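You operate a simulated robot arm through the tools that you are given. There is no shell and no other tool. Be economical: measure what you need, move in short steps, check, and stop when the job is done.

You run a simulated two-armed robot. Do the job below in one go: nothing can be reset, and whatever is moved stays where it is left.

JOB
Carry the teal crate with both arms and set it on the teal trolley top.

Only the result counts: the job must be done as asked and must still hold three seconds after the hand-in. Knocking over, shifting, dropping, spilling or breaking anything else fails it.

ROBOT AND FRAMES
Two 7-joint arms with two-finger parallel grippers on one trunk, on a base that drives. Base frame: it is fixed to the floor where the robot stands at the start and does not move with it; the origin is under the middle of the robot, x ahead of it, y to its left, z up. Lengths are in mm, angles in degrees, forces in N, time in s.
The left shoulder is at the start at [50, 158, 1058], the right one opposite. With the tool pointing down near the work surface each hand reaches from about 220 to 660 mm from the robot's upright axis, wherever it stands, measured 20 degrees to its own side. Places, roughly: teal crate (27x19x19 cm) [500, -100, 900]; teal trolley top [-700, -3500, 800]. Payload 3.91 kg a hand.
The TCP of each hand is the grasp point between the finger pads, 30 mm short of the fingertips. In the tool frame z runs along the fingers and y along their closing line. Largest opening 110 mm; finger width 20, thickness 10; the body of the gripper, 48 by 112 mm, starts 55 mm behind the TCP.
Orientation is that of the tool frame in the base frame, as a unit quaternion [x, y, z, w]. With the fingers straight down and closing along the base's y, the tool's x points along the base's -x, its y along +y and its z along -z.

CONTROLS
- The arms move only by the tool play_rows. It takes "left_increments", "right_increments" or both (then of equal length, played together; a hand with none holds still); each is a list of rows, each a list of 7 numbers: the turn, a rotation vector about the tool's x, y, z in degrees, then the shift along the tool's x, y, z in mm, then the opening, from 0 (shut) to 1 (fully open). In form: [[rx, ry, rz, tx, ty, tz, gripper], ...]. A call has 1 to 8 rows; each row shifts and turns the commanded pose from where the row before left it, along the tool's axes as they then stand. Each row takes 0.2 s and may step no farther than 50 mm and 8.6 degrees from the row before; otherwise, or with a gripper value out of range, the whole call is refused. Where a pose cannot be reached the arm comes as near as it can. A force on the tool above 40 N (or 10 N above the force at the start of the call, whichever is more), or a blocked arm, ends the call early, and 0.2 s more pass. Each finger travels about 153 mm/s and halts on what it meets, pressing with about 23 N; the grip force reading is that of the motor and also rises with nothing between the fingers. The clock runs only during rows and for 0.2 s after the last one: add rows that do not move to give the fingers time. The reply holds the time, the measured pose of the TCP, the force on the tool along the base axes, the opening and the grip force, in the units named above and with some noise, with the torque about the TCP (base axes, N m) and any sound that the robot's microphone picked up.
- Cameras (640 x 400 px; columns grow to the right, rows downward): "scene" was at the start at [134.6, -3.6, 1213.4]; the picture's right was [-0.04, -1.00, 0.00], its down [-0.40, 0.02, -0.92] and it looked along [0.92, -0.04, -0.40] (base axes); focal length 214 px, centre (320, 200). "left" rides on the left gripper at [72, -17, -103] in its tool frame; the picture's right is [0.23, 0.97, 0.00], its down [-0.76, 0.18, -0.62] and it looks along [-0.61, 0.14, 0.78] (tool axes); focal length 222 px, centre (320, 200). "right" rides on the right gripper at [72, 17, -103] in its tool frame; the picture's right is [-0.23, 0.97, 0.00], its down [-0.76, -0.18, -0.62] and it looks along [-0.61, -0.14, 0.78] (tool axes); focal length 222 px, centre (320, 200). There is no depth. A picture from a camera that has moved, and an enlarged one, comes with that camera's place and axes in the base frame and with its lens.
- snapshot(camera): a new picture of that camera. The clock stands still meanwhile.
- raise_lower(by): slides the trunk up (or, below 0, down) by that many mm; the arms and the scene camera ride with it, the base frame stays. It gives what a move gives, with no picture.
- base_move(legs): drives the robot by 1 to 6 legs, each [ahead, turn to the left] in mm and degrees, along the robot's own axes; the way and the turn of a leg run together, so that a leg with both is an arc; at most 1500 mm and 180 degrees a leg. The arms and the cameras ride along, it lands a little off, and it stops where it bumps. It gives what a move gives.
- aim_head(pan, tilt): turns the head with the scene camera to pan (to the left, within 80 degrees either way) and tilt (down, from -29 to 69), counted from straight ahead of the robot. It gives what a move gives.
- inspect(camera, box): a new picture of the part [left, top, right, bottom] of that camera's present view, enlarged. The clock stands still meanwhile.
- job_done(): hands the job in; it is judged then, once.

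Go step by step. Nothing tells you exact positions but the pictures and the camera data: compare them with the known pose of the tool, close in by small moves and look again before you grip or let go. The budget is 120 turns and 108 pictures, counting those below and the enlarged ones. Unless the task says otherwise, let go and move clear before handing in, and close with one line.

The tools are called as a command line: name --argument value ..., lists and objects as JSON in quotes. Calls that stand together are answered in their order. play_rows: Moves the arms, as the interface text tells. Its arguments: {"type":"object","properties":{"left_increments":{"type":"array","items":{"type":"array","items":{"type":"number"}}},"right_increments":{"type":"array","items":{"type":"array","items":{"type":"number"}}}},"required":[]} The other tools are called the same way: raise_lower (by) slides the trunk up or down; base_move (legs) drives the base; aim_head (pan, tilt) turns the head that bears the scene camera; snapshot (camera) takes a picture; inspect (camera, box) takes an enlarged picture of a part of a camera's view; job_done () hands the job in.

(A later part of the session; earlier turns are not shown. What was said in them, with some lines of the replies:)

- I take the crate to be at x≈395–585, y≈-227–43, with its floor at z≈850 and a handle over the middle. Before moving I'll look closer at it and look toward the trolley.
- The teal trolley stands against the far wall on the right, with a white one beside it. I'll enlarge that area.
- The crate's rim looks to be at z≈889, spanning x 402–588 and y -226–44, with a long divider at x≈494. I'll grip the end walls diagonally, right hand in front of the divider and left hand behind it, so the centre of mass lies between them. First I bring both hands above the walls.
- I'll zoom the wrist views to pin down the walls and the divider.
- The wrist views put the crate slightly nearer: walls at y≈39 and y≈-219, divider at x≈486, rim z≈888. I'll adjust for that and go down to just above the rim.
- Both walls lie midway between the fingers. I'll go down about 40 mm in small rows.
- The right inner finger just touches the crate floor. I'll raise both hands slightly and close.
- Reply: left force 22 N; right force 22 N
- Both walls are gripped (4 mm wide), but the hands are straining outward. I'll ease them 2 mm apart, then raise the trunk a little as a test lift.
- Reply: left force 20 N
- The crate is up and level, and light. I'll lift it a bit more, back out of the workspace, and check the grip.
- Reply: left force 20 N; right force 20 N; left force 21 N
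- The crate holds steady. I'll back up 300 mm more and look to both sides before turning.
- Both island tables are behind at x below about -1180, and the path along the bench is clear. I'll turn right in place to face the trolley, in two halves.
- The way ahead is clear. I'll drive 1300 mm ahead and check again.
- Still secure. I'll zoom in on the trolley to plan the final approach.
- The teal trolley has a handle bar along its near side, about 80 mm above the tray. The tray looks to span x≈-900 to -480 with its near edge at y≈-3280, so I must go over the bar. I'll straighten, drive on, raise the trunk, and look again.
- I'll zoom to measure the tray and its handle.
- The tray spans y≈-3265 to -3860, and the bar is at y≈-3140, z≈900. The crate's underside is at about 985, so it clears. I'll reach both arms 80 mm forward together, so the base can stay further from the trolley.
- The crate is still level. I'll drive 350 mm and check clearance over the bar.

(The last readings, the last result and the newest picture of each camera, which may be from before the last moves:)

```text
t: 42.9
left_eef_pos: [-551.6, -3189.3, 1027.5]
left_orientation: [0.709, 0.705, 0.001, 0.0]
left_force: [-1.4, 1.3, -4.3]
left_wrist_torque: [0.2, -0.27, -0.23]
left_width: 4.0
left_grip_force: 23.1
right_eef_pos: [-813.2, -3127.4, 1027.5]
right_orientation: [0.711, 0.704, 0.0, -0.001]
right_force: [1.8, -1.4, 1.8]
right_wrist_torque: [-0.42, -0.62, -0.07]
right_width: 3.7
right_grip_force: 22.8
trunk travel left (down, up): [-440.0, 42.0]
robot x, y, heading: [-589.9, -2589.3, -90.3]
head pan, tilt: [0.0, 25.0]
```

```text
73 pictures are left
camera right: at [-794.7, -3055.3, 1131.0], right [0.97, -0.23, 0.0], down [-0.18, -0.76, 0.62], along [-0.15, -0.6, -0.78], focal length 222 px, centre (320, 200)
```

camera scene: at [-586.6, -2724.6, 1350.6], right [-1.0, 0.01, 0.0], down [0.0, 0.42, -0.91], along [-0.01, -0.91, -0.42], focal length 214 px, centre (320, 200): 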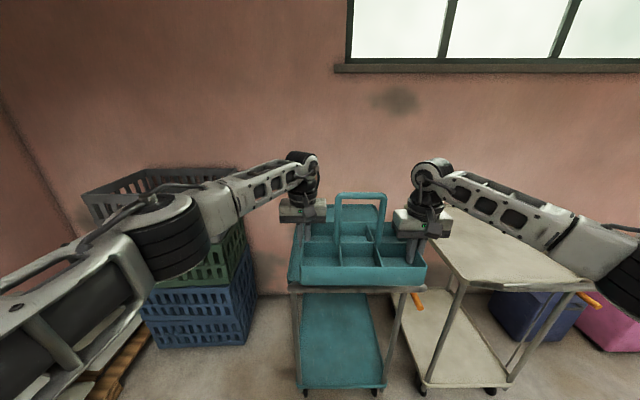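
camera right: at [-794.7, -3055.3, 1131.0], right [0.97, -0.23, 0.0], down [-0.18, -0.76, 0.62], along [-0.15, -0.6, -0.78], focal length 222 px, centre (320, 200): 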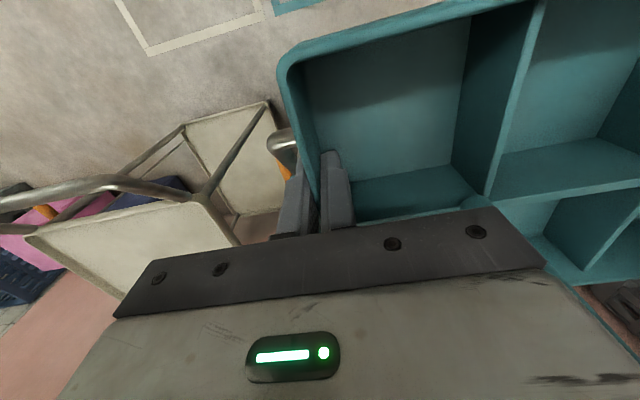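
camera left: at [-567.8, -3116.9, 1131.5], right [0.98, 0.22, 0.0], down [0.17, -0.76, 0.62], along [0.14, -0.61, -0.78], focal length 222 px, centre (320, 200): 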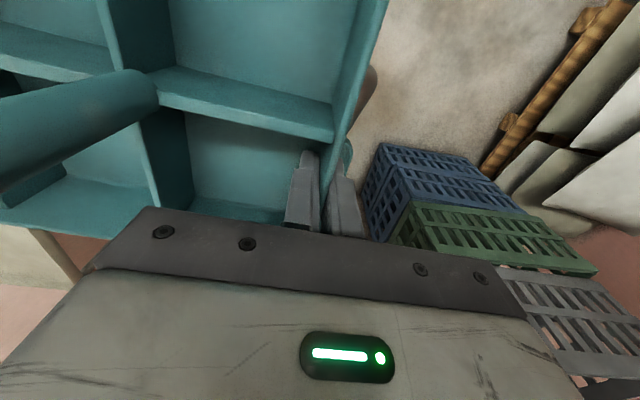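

The bar is passing beneath the crate with clear room; the tray spans x≈-491 to -905 with its near edge at y≈-3255. I'll drive the last 260 mm so the crate centre comes to y≈-3418.

base_move --legs '[[130, 0], [130, 0]]'

aim_head --pan -5 --tilt 45

snapshot --camera "scene"

snapshot --camera "left"

snapshot --camera "right"

```text
t: 45.1
left_eef_pos: [-554.3, -3448.7, 1026.7]
left_orientation: [0.71, 0.705, 0.001, 0.001]
left_force: [0.3, 1.2, -5.2]
left_wrist_torque: [-0.12, -0.15, -0.24]
left_width: 3.7
left_grip_force: 23.3
right_eef_pos: [-815.4, -3386.6, 1026.3]
right_orientation: [0.71, 0.704, -0.001, -0.001]
right_force: [0.0, -1.1, 1.2]
right_wrist_torque: [-0.05, -0.58, -0.05]
right_width: 3.8
right_grip_force: 23.0
trunk travel left (down, up): [-440.0, 42.0]
robot x, y, heading: [-590.9, -2848.9, -90.5]
head pan, tilt: [0.0, 25.0]
```

```text
t: 45.9
left_eef_pos: [-554.2, -3447.9, 1027.3]
left_orientation: [0.71, 0.704, 0.001, 0.001]
left_force: [0.2, 1.3, -3.2]
left_wrist_torque: [-0.4, 0.04, -0.15]
left_width: 4.0
left_grip_force: 22.8
right_eef_pos: [-814.8, -3386.8, 1026.9]
right_orientation: [0.71, 0.704, 0.0, -0.002]
right_force: [-0.1, -0.5, -0.1]
right_wrist_torque: [0.39, -0.44, -0.09]
right_width: 3.9
right_grip_force: 23.4
trunk travel left (down, up): [-440.0, 42.0]
robot x, y, heading: [-591.5, -2853.5, -90.7]
head pan, tilt: [-5.0, 45.0]
```

```text
72 pictures are left
camera scene: at [-595.8, -2972.6, 1320.1], right [-1.0, 0.1, 0.0], down [0.07, 0.7, -0.71], along [-0.07, -0.7, -0.71], focal length 214 px, centre (320, 200)
```

scene: 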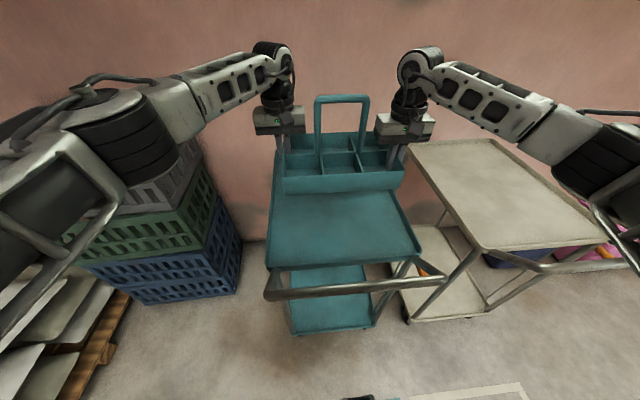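

```text
71 pictures are left
camera left: at [-570.3, -3376.2, 1131.5], right [0.98, 0.22, 0.0], down [0.17, -0.76, 0.62], along [0.14, -0.61, -0.78], focal length 222 px, centre (320, 200)
```

left: 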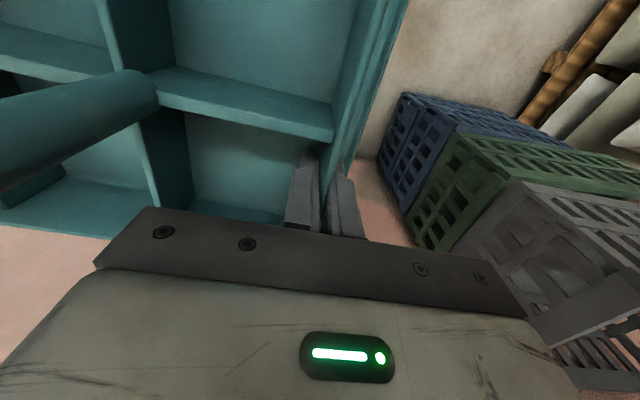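

```text
70 pictures are left
camera right: at [-797.2, -3314.5, 1131.4], right [0.97, -0.24, 0.0], down [-0.18, -0.76, 0.62], along [-0.15, -0.6, -0.78], focal length 222 px, centre (320, 200)
```

right: 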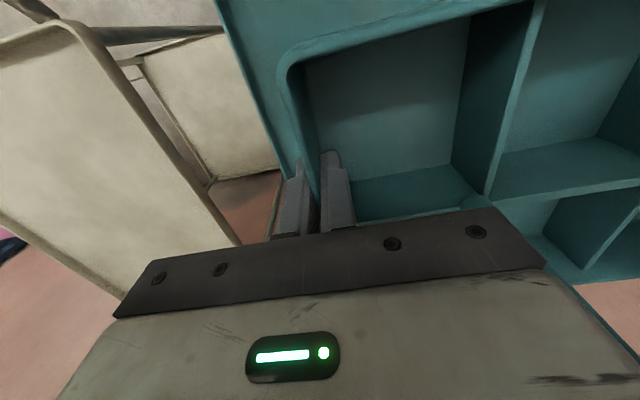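

The crate hangs over the tray with 60–80 mm margin on the left, right and near sides, and no arm part is over the bar. I'll lower in stages.

raise_lower --by -90

raise_lower --by -60

snapshot --camera "scene"

```text
t: 47.1
left_eef_pos: [-554.4, -3447.7, 937.1]
left_orientation: [0.71, 0.705, 0.001, 0.001]
left_force: [0.3, 0.8, -3.0]
left_wrist_torque: [-0.14, -0.04, -0.18]
left_width: 3.7
left_grip_force: 23.2
right_eef_pos: [-814.2, -3386.6, 937.6]
right_orientation: [0.711, 0.704, -0.001, -0.001]
right_force: [-1.2, -0.6, 0.8]
right_wrist_torque: [0.06, -0.51, -0.02]
right_width: 3.8
right_grip_force: 23.4
trunk travel left (down, up): [-350.0, 132.0]
robot x, y, heading: [-588.8, -2852.7, -90.6]
head pan, tilt: [-5.0, 45.0]
```

```text
t: 48.1
left_eef_pos: [-552.9, -3446.3, 879.2]
left_orientation: [0.709, 0.705, 0.001, 0.0]
left_force: [1.3, 1.0, -3.7]
left_wrist_torque: [0.04, -0.08, -0.16]
left_width: 3.6
left_grip_force: 23.5
right_eef_pos: [-815.3, -3386.6, 877.2]
right_orientation: [0.71, 0.704, 0.0, 0.0]
right_force: [0.4, -1.0, 0.4]
right_wrist_torque: [-0.2, -0.5, 0.01]
right_width: 3.8
right_grip_force: 23.3
trunk travel left (down, up): [-290.0, 192.0]
robot x, y, heading: [-589.3, -2848.7, -90.6]
head pan, tilt: [-5.0, 45.0]
```

```text
69 pictures are left
camera scene: at [-595.7, -2972.3, 1170.1], right [-1.0, 0.1, 0.0], down [0.07, 0.7, -0.71], along [-0.07, -0.7, -0.71], focal length 214 px, centre (320, 200)
```

scene: 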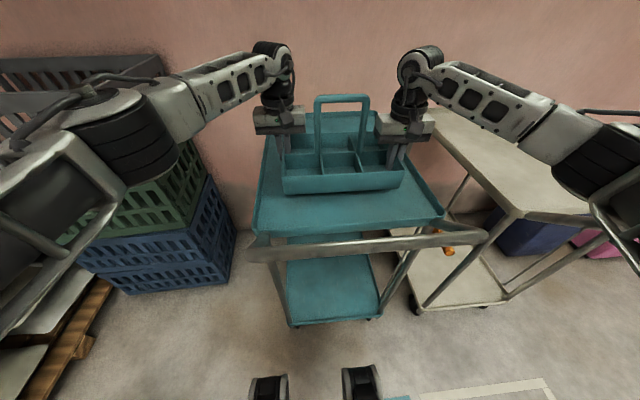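

The crate's underside is about 40 mm above the tray. I'll lower it in small steps and watch the force.

raise_lower --by -22

inspect --camera "scene" --box '[230, 80, 470, 230]'

```text
t: 48.8
left_eef_pos: [-553.3, -3449.0, 854.9]
left_orientation: [0.71, 0.705, 0.0, 0.001]
left_force: [0.3, 0.5, -3.2]
left_wrist_torque: [0.12, -0.07, -0.2]
left_width: 3.7
left_grip_force: 23.4
right_eef_pos: [-814.3, -3385.6, 854.9]
right_orientation: [0.711, 0.704, -0.001, 0.0]
right_force: [-1.8, -0.9, 0.1]
right_wrist_torque: [-0.25, -0.48, -0.02]
right_width: 3.9
right_grip_force: 22.8
trunk travel left (down, up): [-268.0, 214.0]
robot x, y, heading: [-590.0, -2854.0, -90.5]
head pan, tilt: [-5.0, 45.0]
```

```text
2.67 times, centred on (350, 155) of scene
camera zoom: at [-595.7, -2972.3, 1148.1], right [-1.0, 0.1, 0.0], down [0.07, 0.7, -0.71], along [-0.07, -0.7, -0.71], focal length 572 px, centre (240, 320)
```

zoom: 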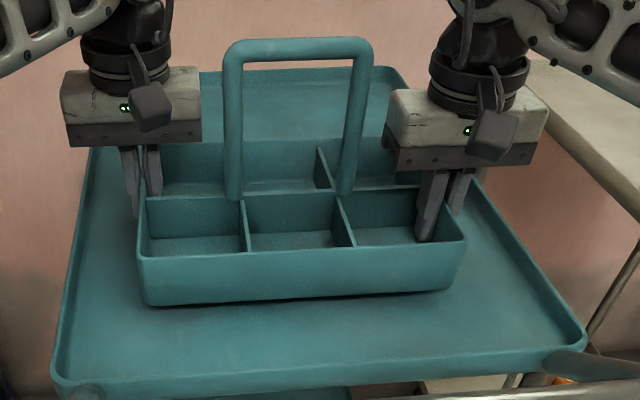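

Still hovering slightly, well inside the tray. I'll lower in 5 mm steps.

raise_lower --by -5

raise_lower --by -4

inspect --camera "scene" --box '[230, 80, 470, 230]'

```text
t: 49.4
left_eef_pos: [-553.5, -3447.4, 850.9]
left_orientation: [0.709, 0.705, 0.0, 0.001]
left_force: [1.3, 1.7, -3.6]
left_wrist_torque: [0.12, -0.02, -0.16]
left_width: 3.6
left_grip_force: 23.2
right_eef_pos: [-815.5, -3385.6, 850.6]
right_orientation: [0.71, 0.705, -0.001, -0.001]
right_force: [-1.1, -0.5, 0.8]
right_wrist_torque: [-0.26, -0.47, -0.05]
right_width: 3.7
right_grip_force: 23.3
trunk travel left (down, up): [-263.0, 219.0]
robot x, y, heading: [-593.3, -2855.2, -90.6]
head pan, tilt: [-5.0, 45.0]
```

```text
t: 49.9
left_eef_pos: [-553.9, -3446.5, 847.5]
left_orientation: [0.71, 0.704, 0.0, 0.0]
left_force: [0.4, 0.9, -3.3]
left_wrist_torque: [0.1, -0.05, -0.2]
left_width: 3.8
left_grip_force: 22.7
right_eef_pos: [-815.8, -3387.2, 845.1]
right_orientation: [0.711, 0.704, -0.001, -0.001]
right_force: [-0.3, -0.3, 0.2]
right_wrist_torque: [-0.31, -0.45, -0.06]
right_width: 3.9
right_grip_force: 23.5
trunk travel left (down, up): [-259.0, 223.0]
robot x, y, heading: [-586.9, -2848.1, -90.6]
head pan, tilt: [-5.0, 45.0]
```

```text
2.67 times, centred on (350, 155) of scene
camera zoom: at [-595.8, -2972.4, 1139.1], right [-1.0, 0.1, 0.0], down [0.07, 0.7, -0.71], along [-0.07, -0.7, -0.71], focal length 572 px, centre (240, 320)
```

zoom: 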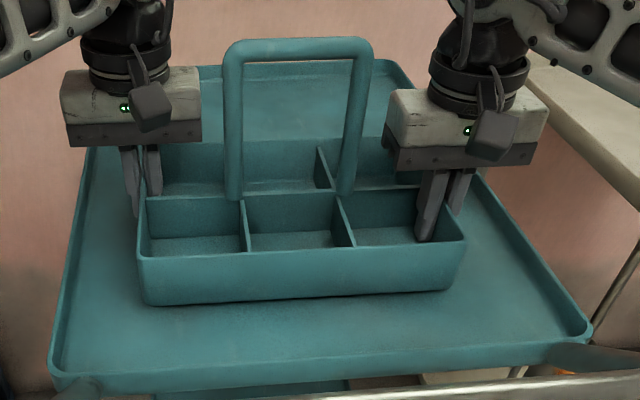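

raise_lower --by -3

raise_lower --by -3

```text
t: 50.4
left_eef_pos: [-553.6, -3447.6, 843.8]
left_orientation: [0.71, 0.704, 0.0, 0.0]
left_force: [-0.2, 0.7, -3.2]
left_wrist_torque: [0.06, -0.04, -0.2]
left_width: 3.7
left_grip_force: 23.0
right_eef_pos: [-815.4, -3386.2, 842.8]
right_orientation: [0.71, 0.704, 0.0, -0.001]
right_force: [0.0, -1.1, 0.5]
right_wrist_torque: [-0.24, -0.49, -0.05]
right_width: 4.1
right_grip_force: 22.3
trunk travel left (down, up): [-256.0, 226.0]
robot x, y, heading: [-590.9, -2853.4, -90.4]
head pan, tilt: [-5.0, 45.0]
```

```text
t: 50.9
left_eef_pos: [-554.8, -3447.2, 840.4]
left_orientation: [0.71, 0.704, 0.001, 0.0]
left_force: [0.6, 1.6, -3.9]
left_wrist_torque: [0.03, -0.05, -0.17]
left_width: 3.8
left_grip_force: 23.4
right_eef_pos: [-815.2, -3386.5, 839.1]
right_orientation: [0.711, 0.704, 0.0, -0.001]
right_force: [-0.4, -1.4, 1.2]
right_wrist_torque: [-0.15, -0.52, -0.02]
right_width: 3.7
right_grip_force: 23.0
trunk travel left (down, up): [-253.0, 229.0]
robot x, y, heading: [-592.7, -2847.2, -90.4]
head pan, tilt: [-5.0, 45.0]
```

The crate has not touched down yet, so I'll go on in 3 mm steps.

raise_lower --by -3

raise_lower --by -3

inspect --camera "scene" --box '[230, 80, 470, 230]'

```text
t: 51.5
left_eef_pos: [-554.2, -3448.0, 838.1]
left_orientation: [0.71, 0.704, 0.001, 0.0]
left_force: [0.9, 1.0, -3.6]
left_wrist_torque: [-0.07, -0.08, -0.19]
left_width: 4.0
left_grip_force: 22.6
right_eef_pos: [-815.2, -3386.4, 836.6]
right_orientation: [0.711, 0.704, 0.0, -0.002]
right_force: [-1.1, -1.1, 0.4]
right_wrist_torque: [-0.12, -0.51, -0.03]
right_width: 4.0
right_grip_force: 23.1
trunk travel left (down, up): [-250.0, 232.0]
robot x, y, heading: [-589.7, -2852.7, -90.5]
head pan, tilt: [-5.0, 45.0]
```

```text
t: 52.0
left_eef_pos: [-554.0, -3448.6, 837.2]
left_orientation: [0.71, 0.705, -0.001, 0.0]
left_force: [0.5, -2.1, 4.4]
left_wrist_torque: [0.74, 0.08, -0.13]
left_width: 3.8
left_grip_force: 23.6
right_eef_pos: [-815.9, -3387.4, 837.2]
right_orientation: [0.71, 0.704, -0.001, 0.0]
right_force: [-2.0, -1.1, 12.1]
right_wrist_torque: [0.43, -0.19, -0.01]
right_width: 4.2
right_grip_force: 23.8
trunk travel left (down, up): [-247.0, 235.0]
robot x, y, heading: [-586.4, -2854.4, -90.5]
head pan, tilt: [-5.0, 45.0]
```

```text
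2.67 times, centred on (350, 155) of scene
camera zoom: at [-595.5, -2971.5, 1127.5], right [-1.0, 0.1, 0.0], down [0.07, 0.7, -0.71], along [-0.07, -0.7, -0.71], focal length 572 px, centre (240, 320)
```

zoom: 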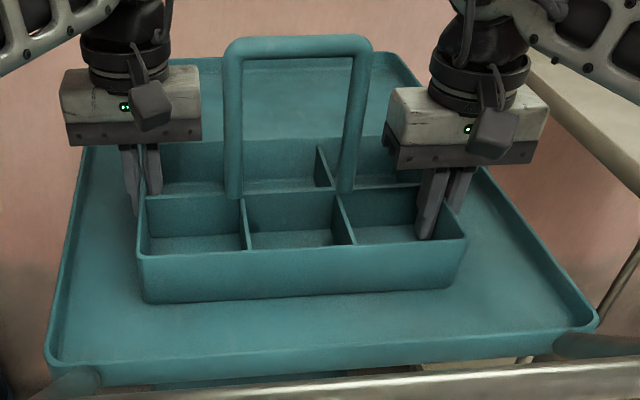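

The crate has touched down: the upward forces rose by about 19 N in total. I'll open both hands part-way, keeping still.

play_rows --left_increments '[[0, 0, 0, 0, 0, 0, 0.1], [0, 0, 0, 0, 0, 0, 0.2], [0, 0, 0, 0, 0, 0, 0.3], [0, 0, 0, 0, 0, 0, 0.3], [0, 0, 0, 0, 0, 0, 0.3]]' --right_increments '[[0, 0, 0, 0, 0, 0, 0.1], [0, 0, 0, 0, 0, 0, 0.2], [0, 0, 0, 0, 0, 0, 0.3], [0, 0, 0, 0, 0, 0, 0.3], [0, 0, 0, 0, 0, 0, 0.3]]'

snapshot --camera "scene"

snapshot --camera "left"

snapshot --camera "right"

```text
t: 53.2
left_eef_pos: [-555.0, -3447.7, 835.8]
left_orientation: [0.71, 0.704, 0.0, 0.002]
left_force: [1.1, 0.0, -0.7]
left_wrist_torque: [-0.01, 0.03, 0.02]
left_width: 33.0
left_grip_force: 0.1
right_eef_pos: [-815.2, -3385.2, 834.7]
right_orientation: [0.71, 0.704, -0.002, -0.001]
right_force: [-2.6, -1.1, 12.8]
right_wrist_torque: [0.0, -0.2, -0.09]
right_width: 31.6
right_grip_force: 0.1
trunk travel left (down, up): [-247.0, 235.0]
robot x, y, heading: [-592.2, -2850.0, -90.2]
head pan, tilt: [-5.0, 45.0]
```

```text
65 pictures are left
camera scene: at [-595.6, -2971.4, 1127.3], right [-1.0, 0.1, 0.0], down [0.07, 0.7, -0.71], along [-0.07, -0.7, -0.71], focal length 214 px, centre (320, 200)
```

scene: 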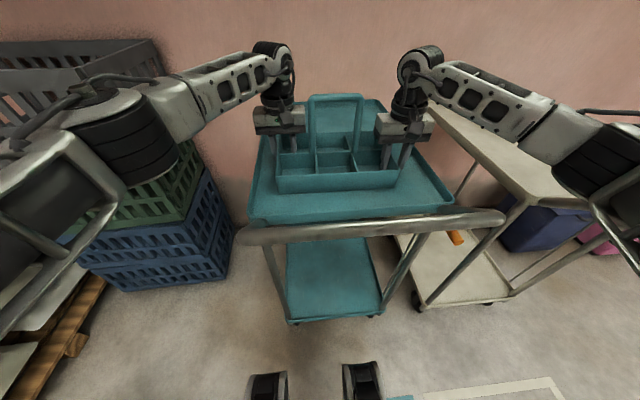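

```text
64 pictures are left
camera left: at [-570.2, -3375.3, 939.5], right [0.98, 0.22, 0.0], down [0.17, -0.76, 0.62], along [0.14, -0.61, -0.78], focal length 222 px, centre (320, 200)
```

left: 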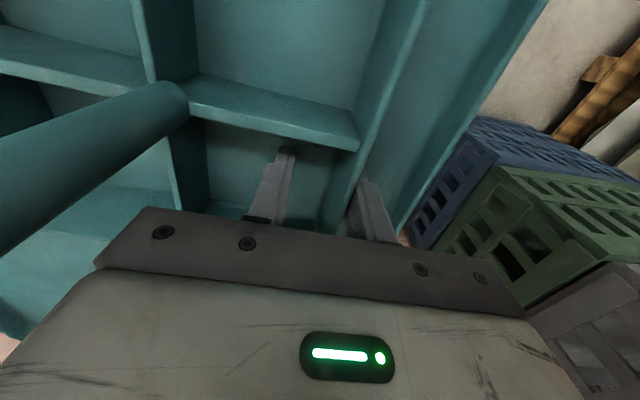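

```text
63 pictures are left
camera right: at [-797.1, -3313.6, 939.3], right [0.97, -0.24, 0.0], down [-0.18, -0.76, 0.62], along [-0.15, -0.61, -0.78], focal length 222 px, centre (320, 200)
```

right: 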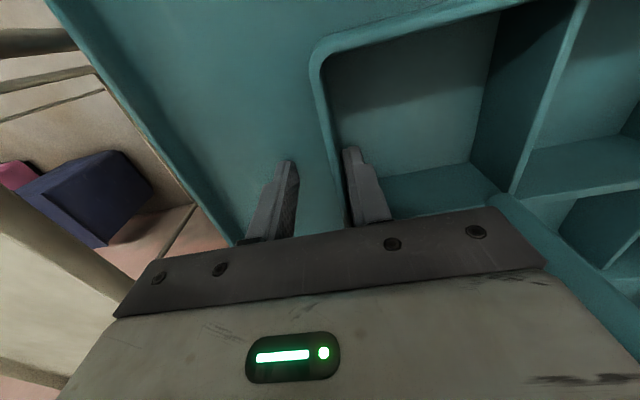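

Both hands are free. I'll raise the trunk straight up, then back away.

raise_lower --by 60

raise_lower --by 140

snapshot --camera "scene"

```text
t: 54.2
left_eef_pos: [-553.5, -3447.6, 895.0]
left_orientation: [0.71, 0.704, 0.001, 0.001]
left_force: [-1.0, -0.5, -0.4]
left_wrist_torque: [0.0, -0.02, 0.0]
left_width: 33.0
left_grip_force: 0.0
right_eef_pos: [-815.4, -3385.7, 893.0]
right_orientation: [0.71, 0.704, 0.0, -0.001]
right_force: [0.2, 0.5, 0.2]
right_wrist_torque: [0.04, 0.0, -0.04]
right_width: 33.1
right_grip_force: 0.0
trunk travel left (down, up): [-307.0, 175.0]
robot x, y, heading: [-588.0, -2851.6, -90.4]
head pan, tilt: [-5.0, 45.0]
```

```text
t: 55.9
left_eef_pos: [-554.6, -3448.0, 1035.6]
left_orientation: [0.71, 0.704, 0.0, 0.001]
left_force: [0.1, 1.0, 1.3]
left_wrist_torque: [0.01, -0.02, 0.0]
left_width: 32.9
left_grip_force: 0.0
right_eef_pos: [-814.5, -3386.3, 1034.3]
right_orientation: [0.71, 0.704, 0.001, -0.002]
right_force: [-0.2, 0.0, -0.9]
right_wrist_torque: [0.0, 0.0, -0.04]
right_width: 33.1
right_grip_force: 0.0
trunk travel left (down, up): [-447.0, 35.0]
robot x, y, heading: [-591.1, -2853.8, -90.8]
head pan, tilt: [-5.0, 45.0]
```

```text
62 pictures are left
camera scene: at [-595.8, -2972.4, 1327.1], right [-1.0, 0.1, 0.0], down [0.07, 0.7, -0.71], along [-0.07, -0.7, -0.71], focal length 214 px, centre (320, 200)
```

scene: 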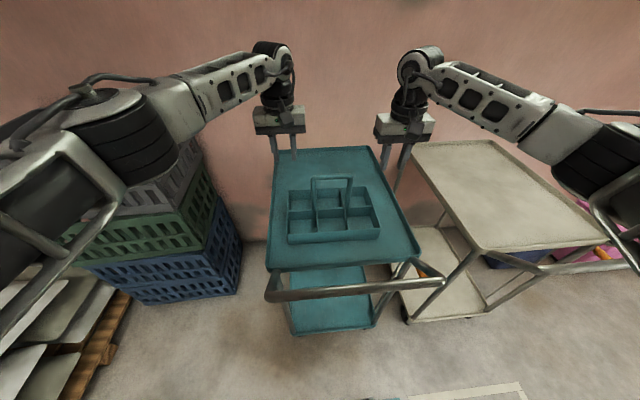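

The crate stands flat on the tray and both hands are clear above it. I'll back the robot away and take a last look.

base_move --legs '[[-400, 0]]'

snapshot --camera "scene"

```text
t: 58.4
left_eef_pos: [-548.8, -3045.5, 1036.1]
left_orientation: [0.708, 0.706, 0.0, 0.001]
left_force: [-0.1, -0.1, 0.1]
left_wrist_torque: [0.01, -0.01, 0.01]
left_width: 33.0
left_grip_force: 0.0
right_eef_pos: [-811.0, -2984.4, 1033.7]
right_orientation: [0.709, 0.705, -0.001, -0.001]
right_force: [-0.2, 0.5, 0.1]
right_wrist_torque: [-0.02, 0.0, 0.02]
right_width: 32.6
right_grip_force: 0.0
trunk travel left (down, up): [-447.0, 35.0]
robot x, y, heading: [-587.5, -2450.8, -90.3]
head pan, tilt: [-5.0, 45.0]
```

```text
61 pictures are left
camera scene: at [-592.6, -2569.9, 1327.2], right [-1.0, 0.09, 0.0], down [0.07, 0.7, -0.71], along [-0.07, -0.7, -0.71], focal length 214 px, centre (320, 200)
```

scene: 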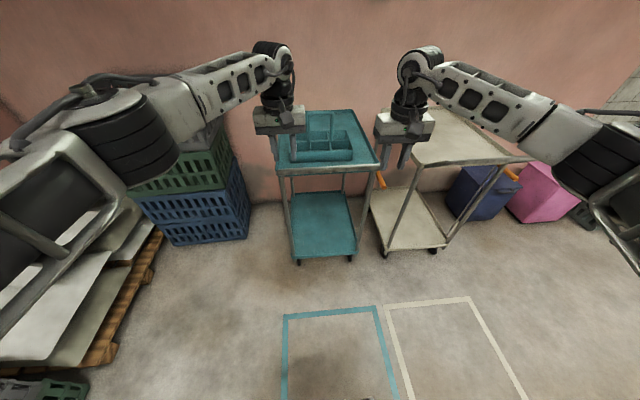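

The crate rests on the teal trolley top, nothing else looks disturbed, and the robot is clear, so I'm handing in.

job_done

```text
The job is handed in.
```

I carried the teal crate with both arms and set it on the teal trolley top. Both hands have let go and the robot has backed clear, with nothing else visibly disturbed.
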